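You operate a simulated robot arm through the tools that you are given. There is no shell and no other tool. Be economical: measure what you need, move in short steps, check, and stop when the job is done.

You are at the controls of a simulated robot arm. One attempt, no reset.

JOB
Put one of the green bowls from the shelf under the drawer top on the black plate. Fetch the plate of flour and set it in the blue bowl. Take the masher and leave it on the long platform top. Fetch the pink bottle and stand it on top of the soap tub. Pull the drawer of the work table open. The order is free. Set down upright: pink bottle.

Only the result counts: the job must be done as asked and must still hold three seconds after the hand-in. Knocking over, shifting, dropping, spilling or breaking anything else fails it.

ROBOT AND FRAMES
A 7-joint arm with a fingered hand on a trunk, on a base that drives. Base frame: it is fixed to the floor where the robot stands at the start and does not move with it; the origin is under the middle of the robot, x ahead of it, y to its left, z up. Readings come in mm, degrees, newtons and seconds.
Its first joint turns from -115.0 to 115.0 degrees. Places, roughly: black plate (22x21x3 cm) [300, -1500, 800]; blue bowl (25x24x9 cm) [500, -100, 400]; drawer of the work table [500, 0, 600]; green bowl (11x11x5 cm) [500, 300, 300]; long platform top [-2300, -200, 800]; masher (8x8x20 cm) [500, -400, 400]; pink bottle (7x7x18 cm) [300, -800, 800]; plate of flour (18x18x3 cm) [500, -300, 800]. Payload 3.1 kg.
Tool frame: the origin (TCP) lies between the finger pads and is the grasp point; the fingertips stand 22 mm ahead of it; z points along the fingers, y is the line along which they close. The gripper opens to 112 mm. The gripper's body begins 60 mm behind the TCP. The gripper is a hand of 3 fingers: y runs from the thumb to the fingers, the wrist lies at [0, 0, -218] in the tool frame, and closing takes about 1.5 s.
Orientation is told as [roll, pitch, yaw] about the base's x, y, z axes, in that order, counted from this pose: with the fingers straight down and closing along the base's y, the tool's x points along the base's -x, its y along +y and its z along -z.

CONTROLS
- The arm moves only by the tool jog_arm. Its argument "moves" is a list of rows, each an object (a shift or turn left out is 0, a gripper value left out holds the last) with "xyz": the shift along the tool's x, y, z in mm, a list of three; "angular": the turn, a rotation vector about the tool's x, y, z in degrees, a list of three; "fingers": the opening, from 0 (shut) to 1 (fully open). In form: [{"xyz": [dx, dy, dz], "angular": [wx, wy, wz], "fingers": fingers}, ...]. A call has 1 to 20 rows; each row shifts and turns the commanded pose from where the row before left it, along the tool's axes as they then stand. Each row takes 0.2 s and may step no farther than 50 mm and 8.6 degrees from the row before; otherwise, or with a gripper value out of range, the whole call is refused. A pose out of reach is approached as far as the arm can. The call stops where the force on the tool passes 40 N (or 10 N more than at its start, if that is more) or the arm is blocked; 0.2 s more then pass. The fingers move at their own pace (about 108 mm/s each) and stop on an object; they squeeze with about 22 N. The grip force told is the motor's: it shows also when the fingers shut on nothing. Time passes only in rows, and 0.2 s behind the last, so rows that do not move let the fingers close. The reply holds the time, the measured pose of the TCP, the force on the tool along the base axes, the opening and the grip force, in the units named above and with some noise, with the torque about the TCP (base axes, N m) and any sound that the robot's microphone picked up.
- Cameras (640 x 400 px; columns grow to the right, rows downward): "scene" is now at [-6.8, 101.4, 1338.5]; the picture's right is [-0.71, -0.70, 0.00], its down [-0.58, 0.59, -0.57] and it looks along [0.40, -0.40, -0.82] (base axes); focal length 260 px, centre (320, 200). "wrist" rides on the gripper at [66, 3, -80] in the tool frame; the picture's right is [-0.05, 1.00, 0.00], its down [-0.77, -0.04, -0.64] and it looks along [-0.64, -0.03, 0.77] (tool axes); focal length 275 px, centre (320, 200). There is no depth. A picture from a camera that has moved, and an enlarged one, comes with that camera's place and axes in the base frame and with its lens.
- camera(camera): a new picture of that camera. It takes no simulated time.
- lift_body(by): slides the trunk up (or, below 0, down) by that many mm; the arm and the scene camera ride with it, the base frame stays. It gives what a move gives, with no picture.
- roll_base(legs): drives the robot by 1 to 6 legs, each [ahead, left, turn to the left] in mm, mm and degrees, along the robot's own axes; the way and the turn of a leg run together, so that a leg with both is an arc; at most 1500 mm and 180 degrees a leg. The arm and the cameras ride along, it lands a little off, and it stops where it bumps. It gives what a move gives.
- hand_shape(shape): the hand has 3 fingers and takes this shape, open, in about a second: jaw (thumb against the fingers, like two jaws); tri (thumb and two fingers); tip (a fingertip pinch); poke (one finger out to press); point (the index stretched); flat (the hand flat); cup (the hand cupped); fist (a fist). The gripper value then closes the fingers along that shape, each until it touches; the sizes above hold for jaw. It gives what a move gives, with no picture.
- head_to(pan, tilt): turns the head with the scene camera to pan (to the left, within 155 degrees either way) and tilt (down, from -29 to 69), counted from straight ahead of the robot. It gives what a move gives.
- inspect(camera, box): a new picture of the part [left, top, right, bottom] of that camera's present view, enlarged. It takes no simulated time.
- sign_off(): hands the job in; it is judged then, once.

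Go step by step. Nothing tells you exact positions but the pictures and the camera data: compare them with the known pose of the tool, close in by small moves and look again before you grip or let go. The budget is 165 turns and 108 pictures, counting those below and the enlarged ones. Unless the task says otherwise, let go and move clear before handing in, and close with one line.

The tools are called after ">>>" as a command line: name --argument value ..., lists and objects as JSON in quotes. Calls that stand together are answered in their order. jog_arm: Moves the arm, as the interface text tells. Its arguments: {"type":"object","properties":{"moves":{"type":"array","items":{"type":"object","properties":{"xyz":{"type":"array","items":{"type":"number"}},"angular":{"type":"array","items":{"type":"number"}},"fingers":{"type":"number"}}}}},"required":["moves"]} The other tools are called the same way: lift_body (by) slides the trunk up or down; hand_shape (shape) gives the hand a shape; roll_base (legs) drives the base; head_to (pan, tilt) turns the head that bears the scene camera; camera (camera) takes a picture; inspect (camera, box) takes an enlarged picture of a part of a camera's view; sign_off () hands the job in.

At the start:

```text
time_s: 0.0
tcp_pos: [416.0, -65.3, 1037.3]
orientation: [-0.1, 0.0, 0.0]
ft_force: [-0.1, -0.1, -1.2]
ft_torque: [0.02, -0.01, -0.02]
opening: 111.8
finger_force: 0.1
shape: jaw
trunk travel left (down, up): [-482.0, 508.0]
robot x, y, heading: [-2.6, -3.7, -0.0]
head pan, tilt: [-45.2, 55.5]
```

scene: 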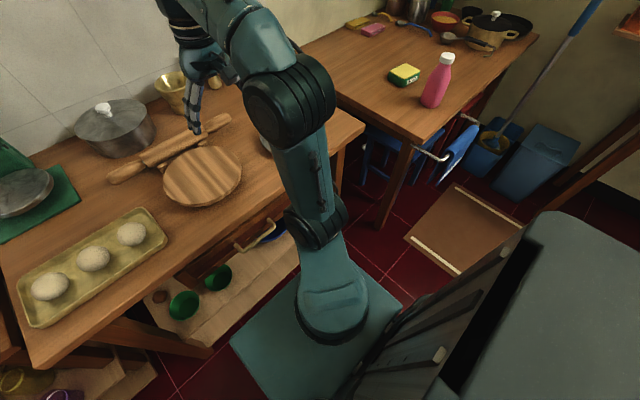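
wrist: 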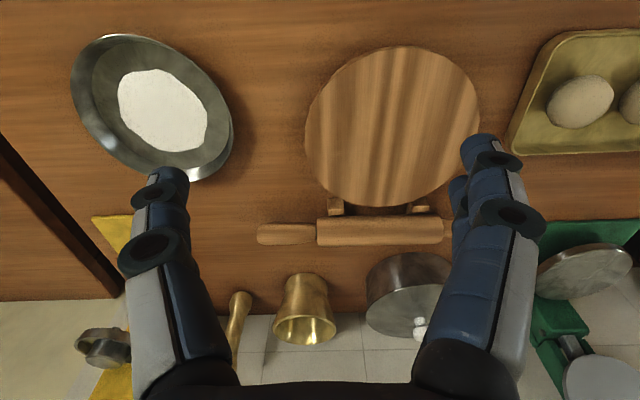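

I see the work table ahead and the counter to the right with the pink bottle. I'll look around first with the head.

>>> head_to --pan 0 --tilt 60

>>> camera --camera "scene"

>>> head_to --pan -80 --tilt 35

>>> camera --camera "scene"

>>> head_to --pan -150 --tilt 25

>>> camera --camera "scene"

>>> head_to --pan 140 --tilt 25

>>> camera --camera "scene"

```text
time_s: 1.1
tcp_pos: [414.8, -66.0, 1037.6]
orientation: [0.0, 0.1, 0.0]
ft_force: [-0.5, -0.8, -0.5]
ft_torque: [0.02, 0.01, 0.01]
opening: 111.6
finger_force: 0.1
shape: jaw
trunk travel left (down, up): [-482.0, 508.0]
robot x, y, heading: [-0.8, 1.0, 0.1]
head pan, tilt: [0.0, 60.0]
```

```text
105 pictures are left
camera scene: at [9.4, 152.1, 1333.1], right [0.0, -1.0, 0.0], down [-0.87, 0.0, -0.5], along [0.5, 0.0, -0.87], focal length 260 px, centre (320, 200)
```

scene: 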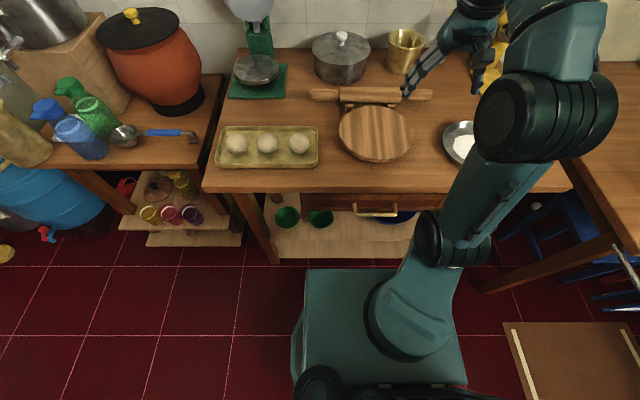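

```text
time_s: 2.7
tcp_pos: [416.6, -66.8, 1037.8]
orientation: [-0.1, 0.0, -0.1]
ft_force: [0.0, 0.1, -0.1]
ft_torque: [-0.03, -0.01, -0.01]
opening: 111.9
finger_force: 0.1
shape: jaw
trunk travel left (down, up): [-482.0, 508.0]
robot x, y, heading: [-3.3, 3.6, 0.1]
head pan, tilt: [-80.0, 35.0]
```

```text
104 pictures are left
camera scene: at [-41.9, 65.5, 1367.4], right [-0.98, -0.17, 0.0], down [-0.1, 0.56, -0.82], along [0.14, -0.81, -0.57], focal length 260 px, centre (320, 200)
```

scene: 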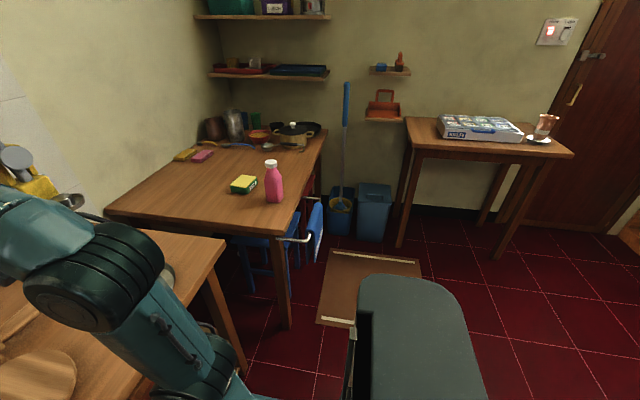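

```text
time_s: 4.1
tcp_pos: [416.0, -66.1, 1036.2]
orientation: [0.0, 0.0, -0.1]
ft_force: [0.1, 0.6, 0.2]
ft_torque: [0.02, 0.02, -0.02]
opening: 111.9
finger_force: 0.0
shape: jaw
trunk travel left (down, up): [-482.0, 508.0]
robot x, y, heading: [3.2, 1.8, -0.2]
head pan, tilt: [-150.0, 25.0]
```

```text
103 pictures are left
camera scene: at [-137.0, 106.1, 1383.2], right [-0.5, 0.87, 0.0], down [0.37, 0.21, -0.91], along [-0.78, -0.45, -0.42], focal length 260 px, centre (320, 200)
```

scene: 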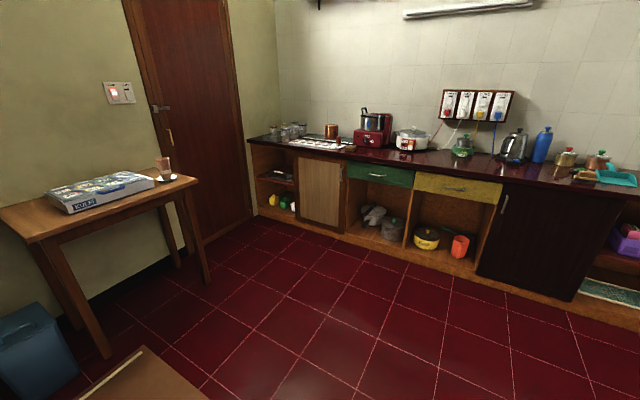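

```text
time_s: 8.0
tcp_pos: [417.4, -66.0, 1037.4]
orientation: [0.0, 0.0, 0.0]
ft_force: [1.5, 0.2, 0.5]
ft_torque: [0.0, -0.01, -0.01]
opening: 111.8
finger_force: 0.1
shape: jaw
trunk travel left (down, up): [-482.0, 508.0]
robot x, y, heading: [-0.6, -2.5, -0.1]
head pan, tilt: [140.0, 25.0]
```

```text
102 pictures are left
camera scene: at [-127.8, 211.5, 1383.2], right [0.64, 0.77, 0.0], down [0.32, -0.27, -0.91], along [-0.69, 0.58, -0.42], focal length 260 px, centre (320, 200)
```

scene: 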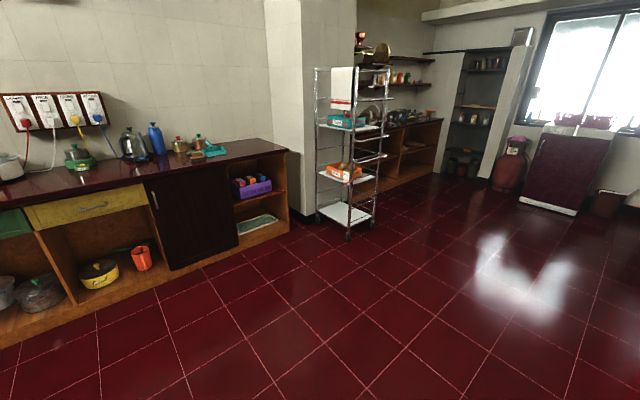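

Many things; I need detail views of the right table and the low shelf.

>>> head_to --pan -65 --tilt 35

>>> inspect --camera "scene" --box '[280, 60, 520, 210]'

>>> head_to --pan -160 --tilt 20

>>> head_to --pan -150 --tilt 25

>>> inspect --camera "scene" --box '[240, 80, 440, 205]'

>>> inspect --camera "scene" --box '[440, 80, 640, 205]'

```text
time_s: 11.0
tcp_pos: [415.5, -65.7, 1037.1]
orientation: [0.0, -0.1, 0.0]
ft_force: [-0.7, 0.5, -0.6]
ft_torque: [0.02, 0.01, 0.0]
opening: 111.9
finger_force: 0.0
shape: jaw
trunk travel left (down, up): [-482.0, 508.0]
robot x, y, heading: [4.2, -1.9, -0.2]
head pan, tilt: [-65.0, 35.0]
```

```text
2.67 times, centred on (400, 135) of scene
camera zoom: at [-20.0, 72.4, 1367.4], right [-0.91, -0.42, 0.0], down [-0.24, 0.52, -0.82], along [0.35, -0.74, -0.57], focal length 693 px, centre (107, 373)
```

zoom: 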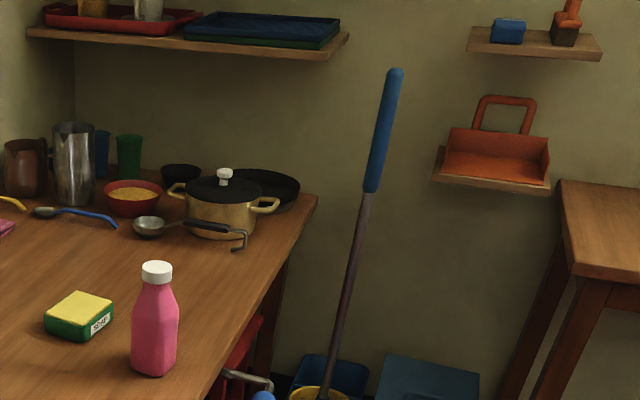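

```text
time_s: 12.7
tcp_pos: [416.2, -65.9, 1039.0]
orientation: [0.1, 0.1, -0.1]
ft_force: [0.5, 0.2, -0.7]
ft_torque: [0.02, 0.03, 0.03]
opening: 111.6
finger_force: 0.2
shape: jaw
trunk travel left (down, up): [-482.0, 508.0]
robot x, y, heading: [0.3, 0.7, 0.2]
head pan, tilt: [-154.7, 20.0]
```

```text
time_s: 13.3
tcp_pos: [415.9, -65.6, 1037.1]
orientation: [0.0, 0.0, 0.0]
ft_force: [-0.4, -0.3, 0.6]
ft_torque: [0.01, 0.02, 0.06]
opening: 112.1
finger_force: 0.1
shape: jaw
trunk travel left (down, up): [-482.0, 508.0]
robot x, y, heading: [0.8, -1.1, 0.1]
head pan, tilt: [-150.0, 25.0]
```

```text
3.20 times, centred on (340, 142) of scene
camera zoom: at [-137.0, 106.2, 1383.2], right [-0.5, 0.87, 0.0], down [0.37, 0.21, -0.91], along [-0.79, -0.45, -0.42], focal length 832 px, centre (256, 384)
```

zoom: 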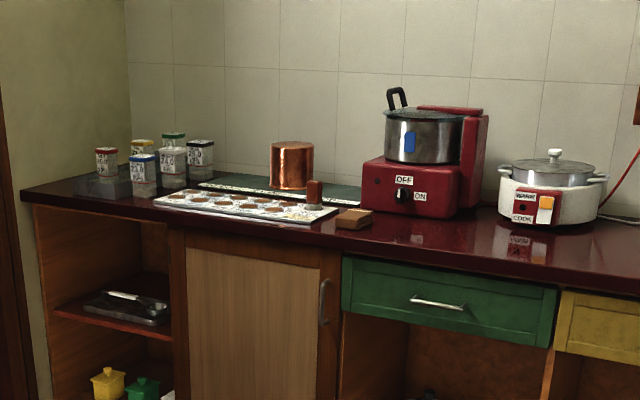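

```text
3.20 times, centred on (540, 142) of scene
camera zoom: at [-137.0, 106.2, 1383.2], right [-0.5, 0.87, 0.0], down [0.37, 0.21, -0.91], along [-0.79, -0.45, -0.42], focal length 832 px, centre (-384, 384)
```

zoom: 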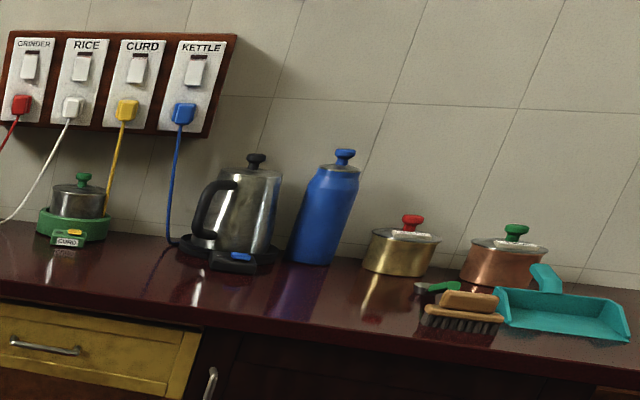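

The soap tub is the yellow-green box labelled SOAP beside the bottle, and the black plate is the black disc behind the brass pot. I'll back off and lower the trunk to see the low shelf.

>>> roll_base --legs '[[-550, 0, 0]]'

>>> lift_body --by -400

>>> head_to --pan 0 --tilt 20

>>> camera --camera "scene"

>>> head_to --pan -40 --tilt 20

>>> camera --camera "scene"

```text
time_s: 16.5
tcp_pos: [-140.6, -65.3, 1037.1]
orientation: [-0.1, 0.1, 0.4]
ft_force: [-1.0, 0.5, -0.1]
ft_torque: [-0.02, -0.06, 0.01]
opening: 111.9
finger_force: 0.0
shape: jaw
trunk travel left (down, up): [-482.0, 508.0]
robot x, y, heading: [-557.4, -3.4, 0.1]
head pan, tilt: [-150.0, 25.0]
```

```text
time_s: 20.4
tcp_pos: [-140.4, -65.9, 637.0]
orientation: [0.0, 0.1, 0.4]
ft_force: [0.2, -0.7, -0.4]
ft_torque: [0.01, -0.04, 0.02]
opening: 111.9
finger_force: 0.0
shape: jaw
trunk travel left (down, up): [-82.0, 908.0]
robot x, y, heading: [-557.0, -4.9, 0.5]
head pan, tilt: [-150.0, 25.0]
```

```text
time_s: 22.7
tcp_pos: [-139.4, -65.4, 637.1]
orientation: [0.1, 0.0, 0.6]
ft_force: [0.4, -0.6, 0.3]
ft_torque: [0.01, -0.03, 0.01]
opening: 112.1
finger_force: 0.0
shape: jaw
trunk travel left (down, up): [-82.0, 908.0]
robot x, y, heading: [-552.7, 3.8, 0.4]
head pan, tilt: [0.0, 20.0]
```

```text
98 pictures are left
camera scene: at [-521.6, 150.4, 991.2], right [0.01, -1.0, 0.0], down [-0.34, 0.0, -0.94], along [0.94, 0.01, -0.34], focal length 260 px, centre (320, 200)
```

scene: 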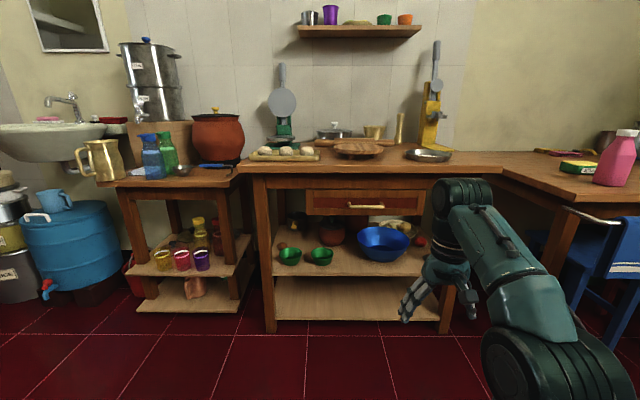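

```text
time_s: 23.8
tcp_pos: [-140.7, -65.5, 636.8]
orientation: [0.0, 0.0, 0.4]
ft_force: [0.7, 0.0, 0.4]
ft_torque: [0.02, 0.02, -0.01]
opening: 111.7
finger_force: 0.0
shape: jaw
trunk travel left (down, up): [-82.0, 908.0]
robot x, y, heading: [-558.8, -1.8, 0.4]
head pan, tilt: [-40.0, 20.0]
```

```text
97 pictures are left
camera scene: at [-543.0, 90.5, 991.2], right [-0.64, -0.77, 0.0], down [-0.26, 0.22, -0.94], along [0.72, -0.6, -0.34], focal length 260 px, centre (320, 200)
```

scene: 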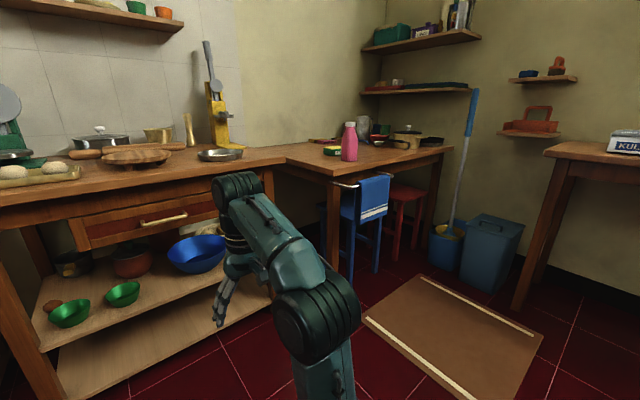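

The shelf layout is clear; now a close look at it for the masher.

>>> head_to --pan -5 --tilt 25

>>> inspect --camera "scene" --box '[250, 120, 490, 270]'

>>> head_to --pan -40 --tilt 20

>>> inspect --camera "scene" --box '[40, 190, 280, 340]'

>>> inspect --camera "scene" --box '[280, 100, 480, 225]'

```text
time_s: 24.8
tcp_pos: [-139.6, -65.5, 637.0]
orientation: [0.0, 0.0, 0.4]
ft_force: [0.3, -0.6, -0.1]
ft_torque: [-0.01, -0.03, -0.02]
opening: 111.8
finger_force: 0.2
shape: jaw
trunk travel left (down, up): [-82.0, 908.0]
robot x, y, heading: [-556.0, -3.1, 0.4]
head pan, tilt: [-5.0, 25.0]
```

```text
2.67 times, centred on (370, 195) of scene
camera zoom: at [-522.9, 142.4, 983.2], right [-0.08, -1.0, 0.0], down [-0.42, 0.03, -0.91], along [0.9, -0.07, -0.42], focal length 693 px, centre (187, 213)
```

zoom: 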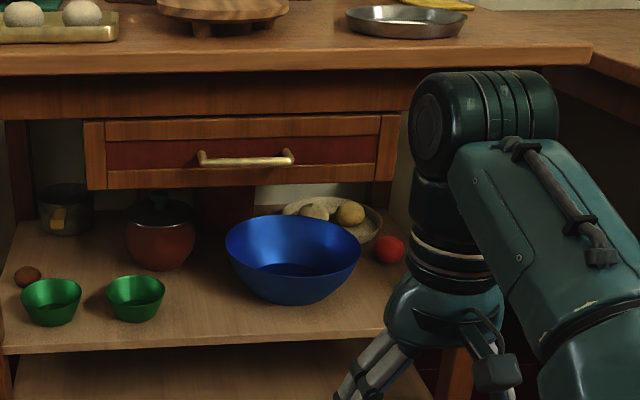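

```text
time_s: 25.8
tcp_pos: [-141.6, -65.1, 636.4]
orientation: [-0.1, 0.1, 0.4]
ft_force: [0.7, 0.1, 1.3]
ft_torque: [-0.01, -0.01, -0.02]
opening: 112.1
finger_force: 0.1
shape: jaw
trunk travel left (down, up): [-82.0, 908.0]
robot x, y, heading: [-556.4, -3.0, 0.5]
head pan, tilt: [-40.0, 20.0]
```

```text
2.67 times, centred on (160, 265) of scene
camera zoom: at [-543.0, 90.5, 991.2], right [-0.64, -0.77, 0.0], down [-0.26, 0.22, -0.94], along [0.72, -0.6, -0.34], focal length 693 px, centre (747, 27)
```

zoom: 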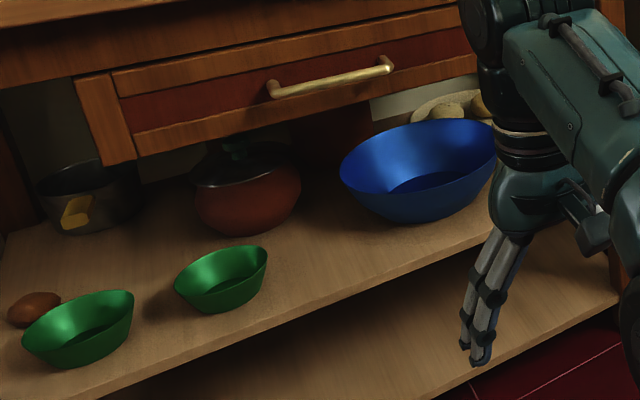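

```text
3.20 times, centred on (380, 162) of scene
camera zoom: at [-543.0, 90.5, 991.2], right [-0.64, -0.77, 0.0], down [-0.26, 0.22, -0.94], along [0.72, -0.6, -0.34], focal length 832 px, centre (128, 320)
```

zoom: 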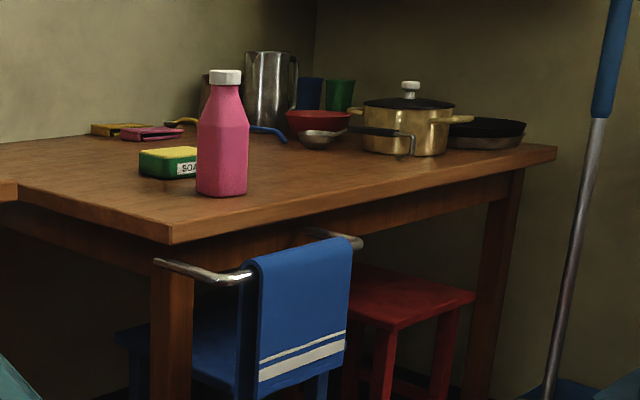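

The masher is hidden by the arm; I sidestep left to look.

>>> roll_base --legs '[[0, 400, 0]]'

>>> head_to --pan -35 --tilt 25

>>> camera --camera "scene"

```text
time_s: 28.3
tcp_pos: [-143.5, 340.0, 636.5]
orientation: [0.0, 0.0, 0.8]
ft_force: [-0.5, 0.1, -0.5]
ft_torque: [0.01, -0.01, 0.01]
opening: 111.8
finger_force: 0.0
shape: jaw
trunk travel left (down, up): [-82.0, 908.0]
robot x, y, heading: [-559.9, 403.0, 0.7]
head pan, tilt: [-40.0, 20.0]
```

```text
time_s: 29.0
tcp_pos: [-144.2, 340.7, 637.2]
orientation: [0.1, 0.1, 0.8]
ft_force: [0.3, 0.4, 1.2]
ft_torque: [0.01, 0.01, -0.01]
opening: 111.6
finger_force: 0.1
shape: jaw
trunk travel left (down, up): [-82.0, 908.0]
robot x, y, heading: [-559.1, 403.7, 0.6]
head pan, tilt: [-35.0, 25.0]
```

```text
93 pictures are left
camera scene: at [-543.6, 500.7, 983.2], right [-0.56, -0.83, 0.0], down [-0.35, 0.24, -0.91], along [0.75, -0.51, -0.42], focal length 260 px, centre (320, 200)
```

scene: 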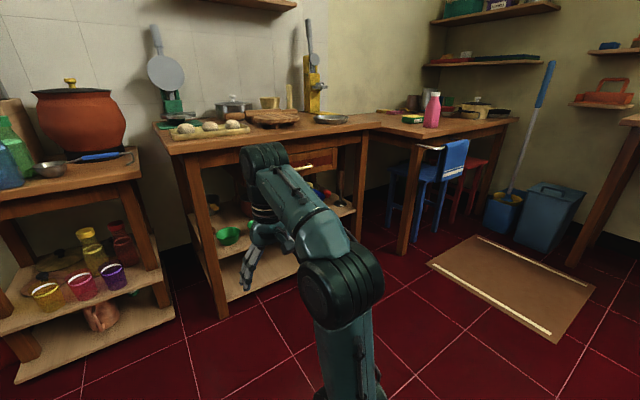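

>>> inspect --camera "scene" --box '[270, 140, 390, 215]'

```text
5.33 times, centred on (330, 178) of scene
camera zoom: at [-543.6, 500.7, 983.2], right [-0.56, -0.83, 0.0], down [-0.35, 0.24, -0.91], along [0.75, -0.51, -0.42], focal length 1387 px, centre (267, 320)
```

zoom: 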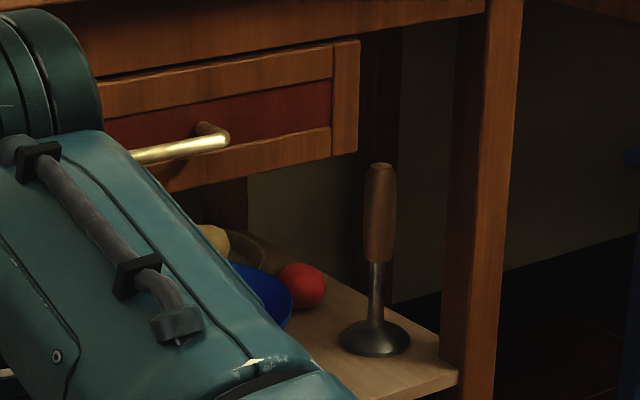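

The masher stands on the shelf at about (514, -361) with a vertical wooden handle, just behind the right front leg. I want to know my own footprint and the mat, so I look down and at the floor right.

>>> inspect --camera "scene" --box '[380, 90, 620, 340]'

>>> head_to --pan -60 --tilt 69

>>> camera --camera "scene"

```text
1.60 times, centred on (500, 215) of scene
camera zoom: at [-543.6, 500.7, 983.2], right [-0.56, -0.83, 0.0], down [-0.35, 0.24, -0.91], along [0.75, -0.51, -0.42], focal length 416 px, centre (32, 176)
```

zoom: 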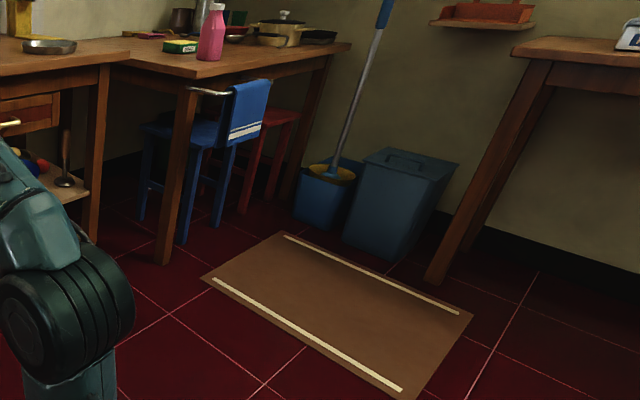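

```text
time_s: 30.1
tcp_pos: [-144.1, 340.8, 637.4]
orientation: [0.0, 0.0, 0.8]
ft_force: [0.7, 0.1, -0.1]
ft_torque: [0.01, 0.0, 0.0]
opening: 111.9
finger_force: 0.2
shape: jaw
trunk travel left (down, up): [-82.0, 908.0]
robot x, y, heading: [-560.1, 399.5, 1.0]
head pan, tilt: [-60.0, 68.8]
```

```text
90 pictures are left
camera scene: at [-591.1, 504.5, 923.8], right [-0.86, -0.51, 0.0], down [-0.48, 0.8, -0.36], along [0.19, -0.31, -0.93], focal length 260 px, centre (320, 200)
```

scene: 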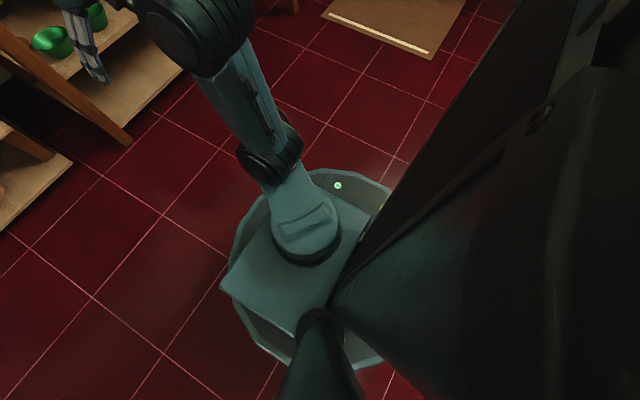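

My base is round, about 280 mm in radius. I'll first turn the hand so it closes in the vertical plane (fingers up, thumb below) and tilt it forward to pinch the near rim of a green bowl.

>>> jog_arm --moves '[{"angular": [0, 0, 8.2], "fingers": 0.4}, {"angular": [0, 0, 8.2]}, {"angular": [0, 0, 8.2]}, {"angular": [0, 0, 8.2]}, {"angular": [0, 0, 8.2]}, {"angular": [0, 0, 8.2]}, {"angular": [0, 0, 8.2]}, {"angular": [0, 0, 8.2]}, {"angular": [0, 0, 8.2]}, {"angular": [0, 0, 8.2]}, {"angular": [0, 0, 8]}, {"angular": [-8, 0, 0]}, {"angular": [-8, 0, 0]}, {"angular": [-8, 0, 0]}, {"angular": [-8, 0, 0]}, {"angular": [-8, 0, 0]}]'

>>> head_to --pan -10 --tilt 35

>>> camera --camera "scene"

>>> camera --camera "wrist"

```text
time_s: 33.5
tcp_pos: [-134.9, 329.1, 635.7]
orientation: [34.4, -1.0, -90.1]
ft_force: [0.5, -0.9, -0.1]
ft_torque: [0.02, 0.02, -0.02]
opening: 45.0
finger_force: 0.0
shape: jaw
out of reach, approached as far as the arm can: row 14, 15
trunk travel left (down, up): [-82.0, 908.0]
robot x, y, heading: [-560.5, 403.8, 0.8]
head pan, tilt: [-60.0, 68.8]
```

```text
time_s: 34.7
tcp_pos: [-134.9, 329.9, 635.5]
orientation: [34.3, -1.0, -90.0]
ft_force: [-0.2, 0.9, -0.5]
ft_torque: [-0.03, 0.0, -0.02]
opening: 45.1
finger_force: 0.1
shape: jaw
trunk travel left (down, up): [-82.0, 908.0]
robot x, y, heading: [-562.9, 402.3, 0.9]
head pan, tilt: [-10.0, 35.0]
```

```text
89 pictures are left
camera scene: at [-532.9, 538.3, 967.3], right [-0.16, -0.99, 0.0], down [-0.57, 0.09, -0.82], along [0.81, -0.13, -0.57], focal length 260 px, centre (320, 200)
```

scene: 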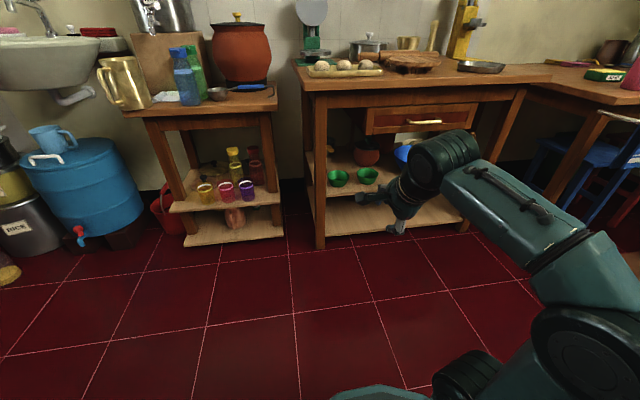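

```text
88 pictures are left
camera wrist: at [-179.3, 396.9, 703.0], right [0.83, -0.04, 0.56], down [-0.39, -0.76, 0.52], along [0.41, -0.65, -0.64], focal length 275 px, centre (320, 200)
```

wrist: 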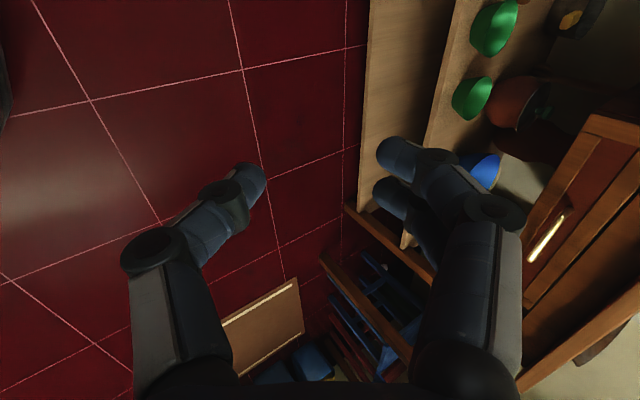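

The tilt limit came up at 34°. I'll lower the trunk fully and move the tool down to see whether more tilt is available there.

>>> lift_body --by -80

>>> jog_arm --moves '[{"xyz": [0, -25, 37]}, {"xyz": [0, -25, 37]}, {"xyz": [0, -25, 37]}, {"angular": [-6, 0, 0]}, {"angular": [-6, 0, 0]}]'

```text
time_s: 35.8
tcp_pos: [-135.3, 329.8, 556.3]
orientation: [34.2, -1.0, -90.0]
ft_force: [-0.5, 0.5, -1.2]
ft_torque: [0.0, 0.01, 0.01]
opening: 45.1
finger_force: 0.0
shape: jaw
trunk travel left (down, up): [-2.0, 988.0]
robot x, y, heading: [-564.9, 400.7, 0.8]
head pan, tilt: [-10.0, 35.0]
```

```text
time_s: 37.0
tcp_pos: [-134.9, 327.9, 421.0]
orientation: [46.3, -0.9, -89.9]
ft_force: [0.1, 0.1, 0.5]
ft_torque: [-0.01, -0.02, 0.01]
opening: 45.1
finger_force: 0.1
shape: jaw
trunk travel left (down, up): [-2.0, 988.0]
robot x, y, heading: [-561.9, 400.2, 0.9]
head pan, tilt: [-10.0, 35.0]
```

46° tilt is reachable lower down. Now drive toward green bowl 2 with the hand stopping short of the shelf.

>>> roll_base --legs '[[0, -175, -0.9], [430, 0, 0]]'

>>> camera --camera "wrist"

>>> camera --camera "scene"

```text
time_s: 40.7
tcp_pos: [293.1, 148.1, 421.6]
orientation: [46.4, -1.0, -90.7]
ft_force: [0.3, -0.4, 0.1]
ft_torque: [-0.01, 0.01, -0.01]
opening: 45.1
finger_force: 0.0
shape: jaw
trunk travel left (down, up): [-2.0, 988.0]
robot x, y, heading: [-131.0, 228.1, -0.1]
head pan, tilt: [-10.0, 35.0]
```

```text
87 pictures are left
camera wrist: at [236.9, 215.3, 478.4], right [0.69, -0.04, 0.72], down [-0.49, -0.76, 0.43], along [0.53, -0.65, -0.54], focal length 275 px, centre (320, 200)
```

wrist: 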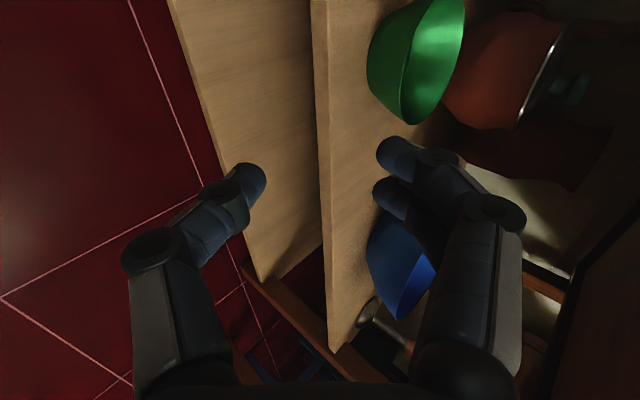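

```text
86 pictures are left
camera scene: at [-102.1, 363.9, 887.4], right [-0.17, -0.98, 0.0], down [-0.56, 0.1, -0.82], along [0.81, -0.14, -0.57], focal length 260 px, centre (320, 200)
```

scene: 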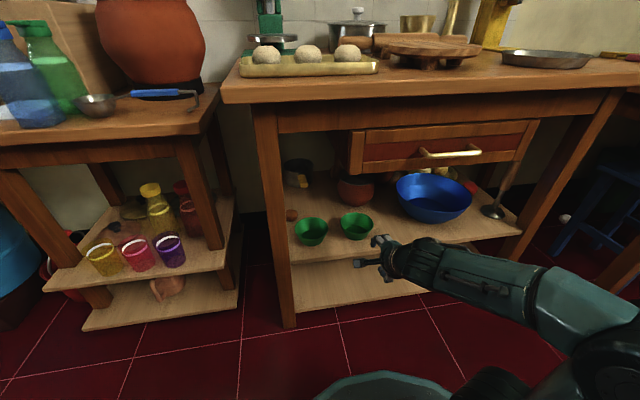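

Bowl 2's rim centre is about (505, 149). I drive forward so the hand is ahead of its near rim, then look.

>>> roll_base --legs '[[108, 0, 0]]'

>>> inspect --camera "scene" --box '[260, 180, 480, 320]'

>>> camera --camera "wrist"

```text
time_s: 41.9
tcp_pos: [403.7, 146.4, 421.8]
orientation: [46.3, -0.9, -90.6]
ft_force: [-0.1, 0.1, -0.4]
ft_torque: [-0.02, -0.01, -0.02]
opening: 45.2
finger_force: 0.0
shape: jaw
trunk travel left (down, up): [-2.0, 988.0]
robot x, y, heading: [-22.1, 226.0, -0.1]
head pan, tilt: [-10.0, 35.0]
```

```text
2.86 times, centred on (370, 250) of scene
camera zoom: at [8.3, 363.9, 887.4], right [-0.17, -0.98, 0.0], down [-0.56, 0.1, -0.82], along [0.81, -0.14, -0.57], focal length 743 px, centre (177, 57)
```

zoom: 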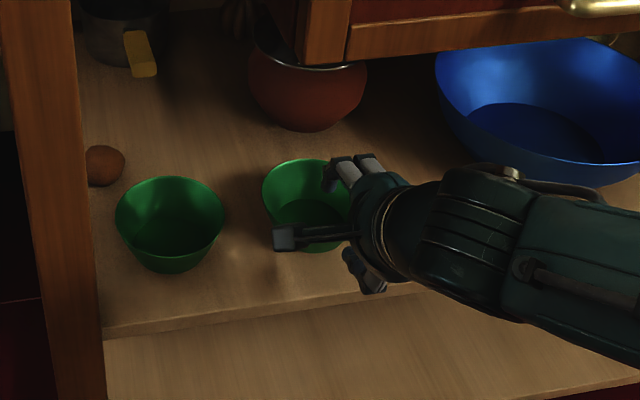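

```text
84 pictures are left
camera wrist: at [347.0, 214.8, 478.4], right [0.69, -0.04, 0.72], down [-0.49, -0.76, 0.43], along [0.53, -0.65, -0.54], focal length 275 px, centre (320, 200)
```

wrist: 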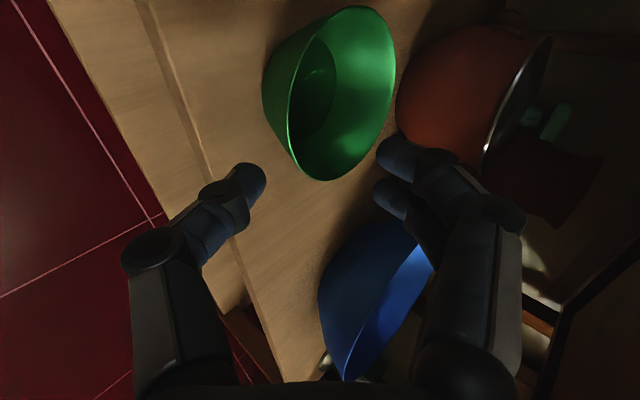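

The wrist view puts the bowl centre near (488, 148) with the rim at z ≈ 368. Moving in along the tool axis.

>>> jog_arm --moves '[{"xyz": [0, -6, 21]}, {"xyz": [1, -6, 21]}, {"xyz": [0, -3, 11]}, {}]'

>>> camera --camera "wrist"

>>> inspect --camera "scene" --box '[260, 180, 480, 320]'

```text
time_s: 42.9
tcp_pos: [430.7, 146.7, 374.1]
orientation: [46.3, -0.9, -90.7]
ft_force: [-0.5, 0.8, -0.7]
ft_torque: [0.01, -0.01, 0.0]
opening: 44.9
finger_force: 0.1
shape: jaw
trunk travel left (down, up): [-2.0, 988.0]
robot x, y, heading: [-20.1, 227.9, 0.2]
head pan, tilt: [-10.0, 35.0]
```

```text
83 pictures are left
camera wrist: at [375.6, 214.6, 430.2], right [0.69, -0.04, 0.72], down [-0.49, -0.76, 0.43], along [0.53, -0.65, -0.54], focal length 275 px, centre (320, 200)
```

wrist: 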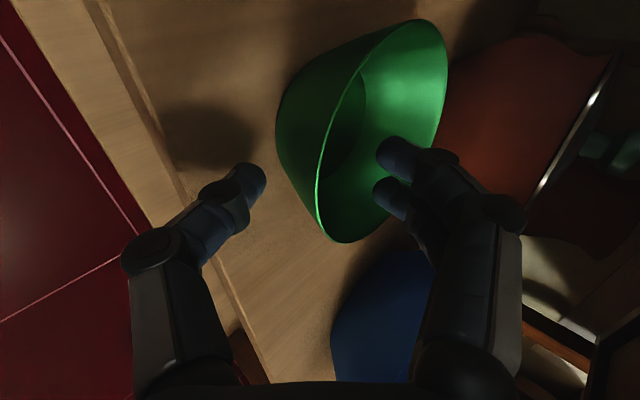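

```text
2.86 times, centred on (370, 250) of scene
camera zoom: at [8.3, 363.9, 887.4], right [-0.17, -0.98, 0.0], down [-0.56, 0.1, -0.82], along [0.81, -0.14, -0.57], focal length 743 px, centre (177, 57)
```

zoom: 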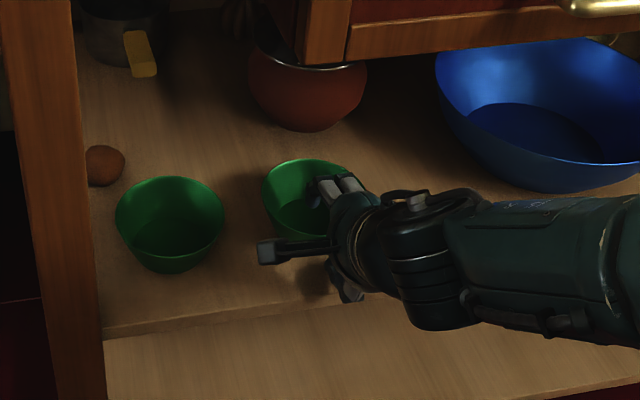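

The upper fingers are inside the bowl and the thumb outside. Advance a little more and close.

>>> jog_arm --moves '[{"xyz": [0, -3, 12]}, {}, {"fingers": 0.2}, {"fingers": 0}, {}, {}, {}]'

>>> camera --camera "wrist"

```text
time_s: 44.5
tcp_pos: [438.4, 147.4, 363.0]
orientation: [46.3, -1.0, -90.7]
ft_force: [0.7, -0.4, -1.0]
ft_torque: [0.0, 0.05, 0.01]
opening: 0.1
finger_force: 21.7
shape: jaw
trunk travel left (down, up): [-2.0, 988.0]
robot x, y, heading: [-19.1, 225.5, -0.1]
head pan, tilt: [-10.0, 35.0]
```

```text
81 pictures are left
camera wrist: at [381.8, 214.8, 419.9], right [0.69, -0.04, 0.72], down [-0.49, -0.76, 0.43], along [0.53, -0.65, -0.54], focal length 275 px, centre (320, 200)
```

wrist: 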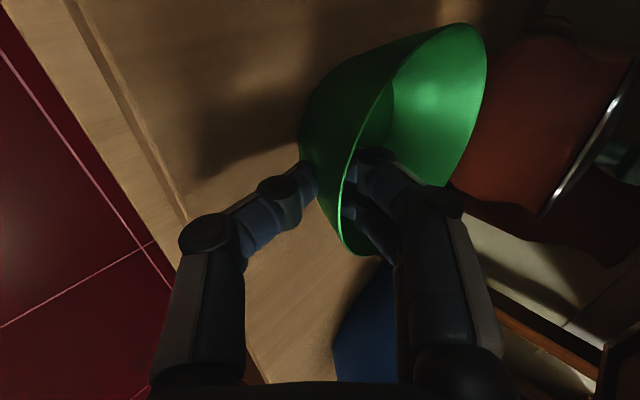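

It appears to straddle the wall with a thin rim between. Lift slightly and check.

>>> jog_arm --moves '[{"xyz": [0, 14.5, -13.8]}, {"xyz": [0, 14.5, -13.8]}, {}]'

>>> camera --camera "wrist"

>>> inspect --camera "scene" --box '[260, 180, 480, 320]'

```text
time_s: 45.3
tcp_pos: [437.9, 147.0, 403.5]
orientation: [46.2, -0.9, -90.7]
ft_force: [0.3, -0.2, -1.0]
ft_torque: [-0.01, 0.03, -0.01]
opening: 0.0
finger_force: 22.6
shape: jaw
trunk travel left (down, up): [-2.0, 988.0]
robot x, y, heading: [-20.7, 228.7, 0.0]
head pan, tilt: [-10.0, 35.0]
```

```text
80 pictures are left
camera wrist: at [381.4, 214.7, 460.3], right [0.69, -0.04, 0.72], down [-0.49, -0.76, 0.43], along [0.53, -0.65, -0.54], focal length 275 px, centre (320, 200)
```

wrist: 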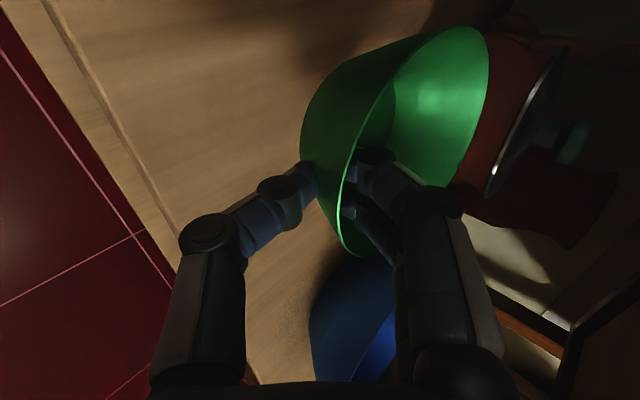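

```text
2.86 times, centred on (370, 250) of scene
camera zoom: at [8.4, 363.9, 887.4], right [-0.17, -0.98, 0.0], down [-0.56, 0.1, -0.82], along [0.81, -0.14, -0.57], focal length 743 px, centre (177, 57)
```

zoom: 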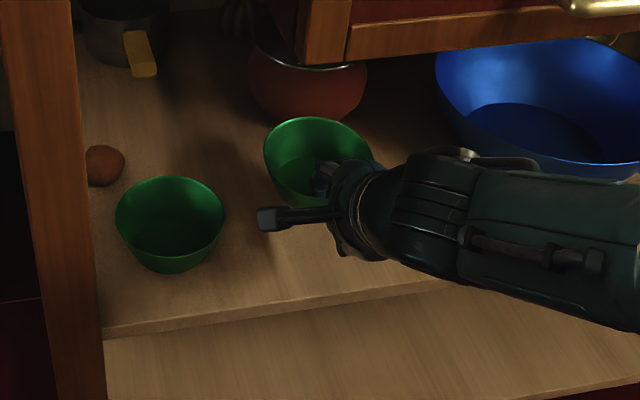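

The bowl is held level. Back out, raise the trunk, and head for the right-hand table (staying away from the bottle).

>>> roll_base --legs '[[-560, 0, 0]]'

>>> lift_body --by 560

>>> roll_base --legs '[[0, -750, 0]]'

>>> head_to --pan -55 --tilt 30

>>> camera --camera "scene"

```text
time_s: 48.6
tcp_pos: [-138.5, 146.4, 403.0]
orientation: [46.3, -0.8, -90.9]
ft_force: [-0.2, 0.5, -0.7]
ft_torque: [-0.03, 0.02, 0.0]
opening: 0.0
finger_force: 22.1
shape: jaw
trunk travel left (down, up): [-2.0, 988.0]
robot x, y, heading: [-600.6, 230.1, -0.1]
head pan, tilt: [-10.0, 35.0]
```

```text
refused: 560 is not a number from -400 to 400
```

```text
time_s: 52.7
tcp_pos: [-136.2, -598.6, 402.9]
orientation: [46.3, -1.0, -90.2]
ft_force: [-0.2, 0.8, -1.4]
ft_torque: [-0.02, 0.05, 0.0]
opening: 0.0
finger_force: 22.0
shape: jaw
trunk travel left (down, up): [-2.0, 988.0]
robot x, y, heading: [-599.0, -523.4, 0.3]
head pan, tilt: [-10.0, 35.0]
```

```text
time_s: 53.8
tcp_pos: [-135.1, -600.3, 402.7]
orientation: [46.3, -1.0, -90.2]
ft_force: [1.0, -0.9, -0.8]
ft_torque: [-0.01, 0.04, 0.0]
opening: 0.0
finger_force: 21.7
shape: jaw
trunk travel left (down, up): [-2.0, 988.0]
robot x, y, heading: [-593.0, -523.1, 0.4]
head pan, tilt: [-55.0, 30.0]
```

```text
78 pictures are left
camera scene: at [-601.0, -445.3, 895.2], right [-0.81, -0.58, 0.0], down [-0.29, 0.41, -0.87], along [0.5, -0.7, -0.5], focal length 260 px, centre (320, 200)
```

scene: 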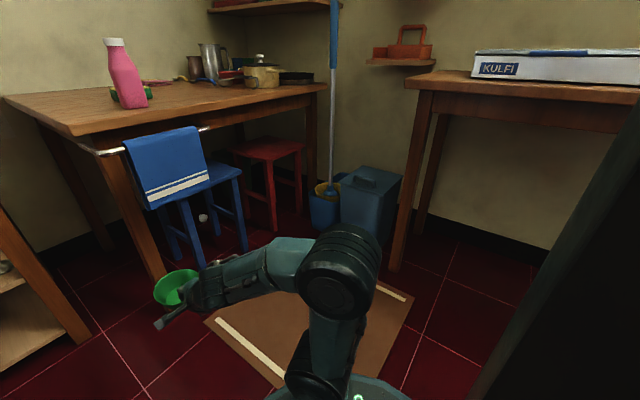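

Mat looks flat. Raise the trunk in two steps and look at the black plate from above.

>>> lift_body --by 400

>>> lift_body --by 160

>>> roll_base --legs '[[0, -500, 0]]'

>>> head_to --pan -35 --tilt 38

>>> camera --camera "scene"

```text
time_s: 57.6
tcp_pos: [-135.5, -599.3, 802.7]
orientation: [46.3, -1.1, -90.3]
ft_force: [-0.2, 0.2, -1.2]
ft_torque: [-0.01, 0.02, -0.02]
opening: 0.0
finger_force: 22.9
shape: jaw
trunk travel left (down, up): [-402.0, 588.0]
robot x, y, heading: [-592.1, -519.8, 0.7]
head pan, tilt: [-55.0, 30.0]
```

```text
time_s: 59.5
tcp_pos: [-134.4, -600.2, 962.7]
orientation: [46.3, -1.0, -90.2]
ft_force: [-0.6, 0.3, -0.3]
ft_torque: [0.0, 0.09, -0.01]
opening: 0.0
finger_force: 21.9
shape: jaw
trunk travel left (down, up): [-562.0, 428.0]
robot x, y, heading: [-597.3, -521.6, 0.8]
head pan, tilt: [-55.0, 30.0]
```

```text
time_s: 62.4
tcp_pos: [-128.0, -1098.6, 963.2]
orientation: [46.4, -0.8, -89.7]
ft_force: [0.0, -1.3, -0.7]
ft_torque: [-0.02, 0.05, 0.0]
opening: 0.0
finger_force: 21.5
shape: jaw
trunk travel left (down, up): [-562.0, 428.0]
robot x, y, heading: [-587.8, -1027.6, 1.1]
head pan, tilt: [-55.0, 30.0]
```

```text
time_s: 63.2
tcp_pos: [-126.5, -1097.6, 962.2]
orientation: [46.2, -1.1, -89.6]
ft_force: [0.0, -0.5, -0.6]
ft_torque: [0.02, 0.03, 0.0]
opening: 0.2
finger_force: 22.3
shape: jaw
trunk travel left (down, up): [-562.0, 428.0]
robot x, y, heading: [-586.6, -1025.8, 1.2]
head pan, tilt: [-35.0, 38.0]
```

```text
77 pictures are left
camera scene: at [-576.4, -924.6, 1442.9], right [-0.56, -0.83, 0.0], down [-0.51, 0.34, -0.79], along [0.65, -0.44, -0.62], focal length 260 px, centre (320, 200)
```

scene: 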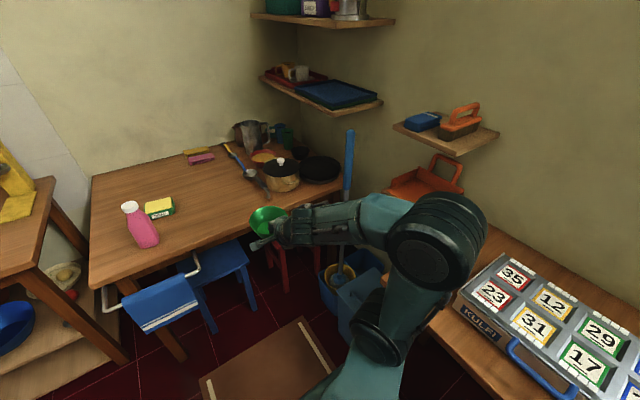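

The mat is harmless. Plate centre ≈ (294, -1512), the pot at (289, -1313), and a broom stick at (79, -1497). I'll approach diagonally (yaw about -40°) between them with extra height.

>>> lift_body --by 100

>>> roll_base --legs '[[515, -95, 0], [0, 0, -41]]'

>>> head_to --pan -20 --tilt 55

>>> camera --camera "scene"

>>> camera --camera "wrist"

```text
time_s: 64.6
tcp_pos: [-126.1, -1097.6, 1063.0]
orientation: [46.3, -1.0, -89.6]
ft_force: [-0.1, 1.1, -0.2]
ft_torque: [-0.01, 0.02, 0.02]
opening: 0.0
finger_force: 21.7
shape: jaw
trunk travel left (down, up): [-662.0, 328.0]
robot x, y, heading: [-583.9, -1030.2, 0.9]
head pan, tilt: [-35.0, 38.0]
```

```text
time_s: 67.5
tcp_pos: [371.3, -1180.4, 1061.6]
orientation: [46.2, -1.1, -89.4]
ft_force: [0.7, -0.1, -1.4]
ft_torque: [-0.01, 0.04, 0.03]
opening: 0.0
finger_force: 21.9
shape: jaw
trunk travel left (down, up): [-662.0, 328.0]
robot x, y, heading: [-93.2, -1107.7, 1.4]
head pan, tilt: [-35.0, 38.0]
stopped in leg 1: the robot was blocked; the commanded pose is now the measured one
```

```text
time_s: 68.3
tcp_pos: [370.4, -1180.1, 1062.8]
orientation: [46.3, -1.1, -89.4]
ft_force: [0.5, 0.3, -0.6]
ft_torque: [-0.01, 0.02, 0.01]
opening: 0.1
finger_force: 21.8
shape: jaw
trunk travel left (down, up): [-662.0, 328.0]
robot x, y, heading: [-87.2, -1110.0, 1.4]
head pan, tilt: [-20.0, 55.0]
```

```text
76 pictures are left
camera scene: at [-82.5, -983.3, 1519.2], right [-0.32, -0.95, 0.0], down [-0.78, 0.26, -0.57], along [0.54, -0.18, -0.82], focal length 260 px, centre (320, 200)
```

scene: 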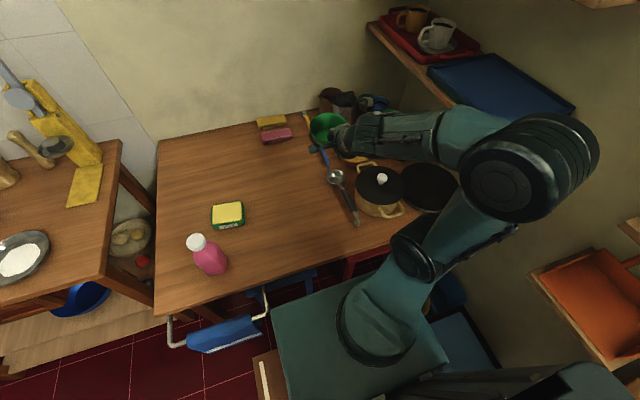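

```text
75 pictures are left
camera wrist: at [312.6, -1113.5, 1120.0], right [0.69, -0.03, 0.72], down [-0.48, -0.77, 0.43], along [0.54, -0.64, -0.54], focal length 275 px, centre (320, 200)
```

wrist: 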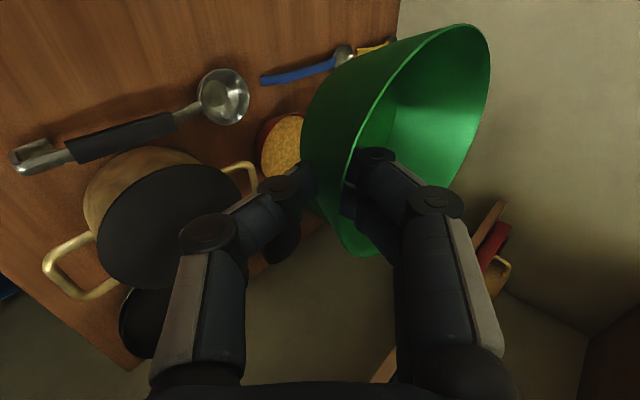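

I was stopped just short, near where I wanted to be. Back off a touch and turn right 39°.

>>> roll_base --legs '[[-15, 0, 0], [0, 0, -39]]'

>>> head_to --pan -8 --tilt 58

>>> camera --camera "scene"

>>> camera --camera "wrist"

```text
time_s: 70.9
tcp_pos: [205.2, -1456.9, 1063.5]
orientation: [46.3, -1.0, -128.8]
ft_force: [0.5, 4.2, -2.0]
ft_torque: [0.02, 0.1, 0.18]
opening: 0.1
finger_force: 22.4
shape: jaw
trunk travel left (down, up): [-662.0, 328.0]
robot x, y, heading: [-106.4, -1111.5, -38.5]
head pan, tilt: [-20.0, 55.0]
```

```text
time_s: 71.7
tcp_pos: [206.5, -1456.5, 1062.4]
orientation: [46.3, -1.0, -128.8]
ft_force: [-1.1, 3.3, -2.2]
ft_torque: [0.0, 0.12, 0.17]
opening: 0.3
finger_force: 22.0
shape: jaw
trunk travel left (down, up): [-662.0, 328.0]
robot x, y, heading: [-105.3, -1109.0, -38.2]
head pan, tilt: [-8.0, 58.0]
```

```text
74 pictures are left
camera scene: at [-7.6, -1003.6, 1515.4], right [-0.72, -0.69, 0.0], down [-0.59, 0.61, -0.53], along [0.37, -0.38, -0.85], focal length 260 px, centre (320, 200)
```

scene: 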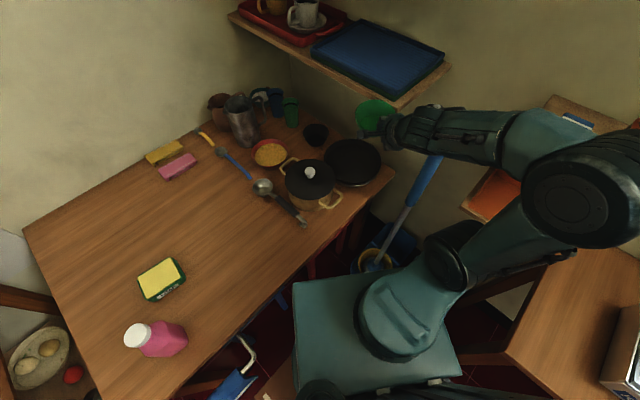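

```text
73 pictures are left
camera wrist: at [203.6, -1369.5, 1120.1], right [0.52, -0.46, 0.72], down [-0.86, -0.29, 0.43], along [0.01, -0.84, -0.54], focal length 275 px, centre (320, 200)
```

wrist: 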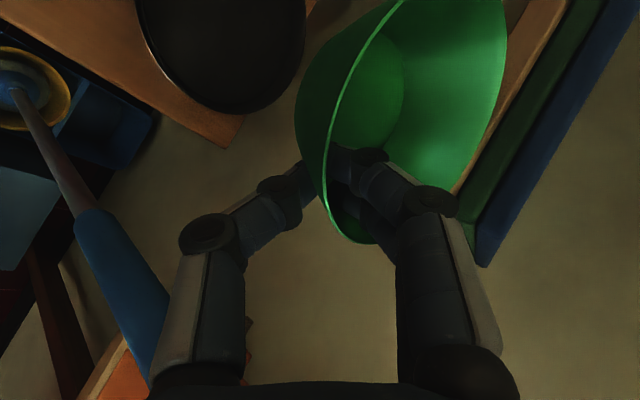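

There's a persistent 4 N sideways force: something is touching. Let me zoom in before moving.

>>> inspect --camera "scene" --box '[330, 60, 490, 160]'

>>> jog_arm --moves '[{}]'

```text
4.00 times, centred on (410, 110) of scene
camera zoom: at [-7.6, -1003.6, 1515.4], right [-0.72, -0.69, 0.0], down [-0.59, 0.61, -0.53], along [0.37, -0.38, -0.85], focal length 1040 px, centre (-40, 560)
```

zoom: 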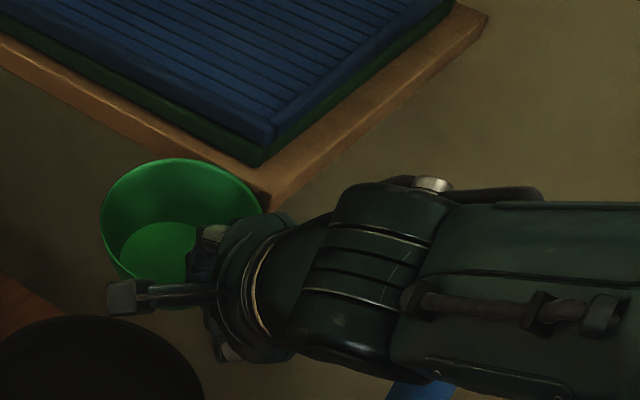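

```text
time_s: 72.1
tcp_pos: [206.2, -1456.9, 1063.3]
orientation: [46.3, -1.0, -128.9]
ft_force: [-0.4, 2.5, -2.7]
ft_torque: [0.01, 0.09, 0.17]
opening: 0.0
finger_force: 22.0
shape: jaw
trunk travel left (down, up): [-662.0, 328.0]
robot x, y, heading: [-103.4, -1109.6, -38.2]
head pan, tilt: [-8.0, 58.0]
```

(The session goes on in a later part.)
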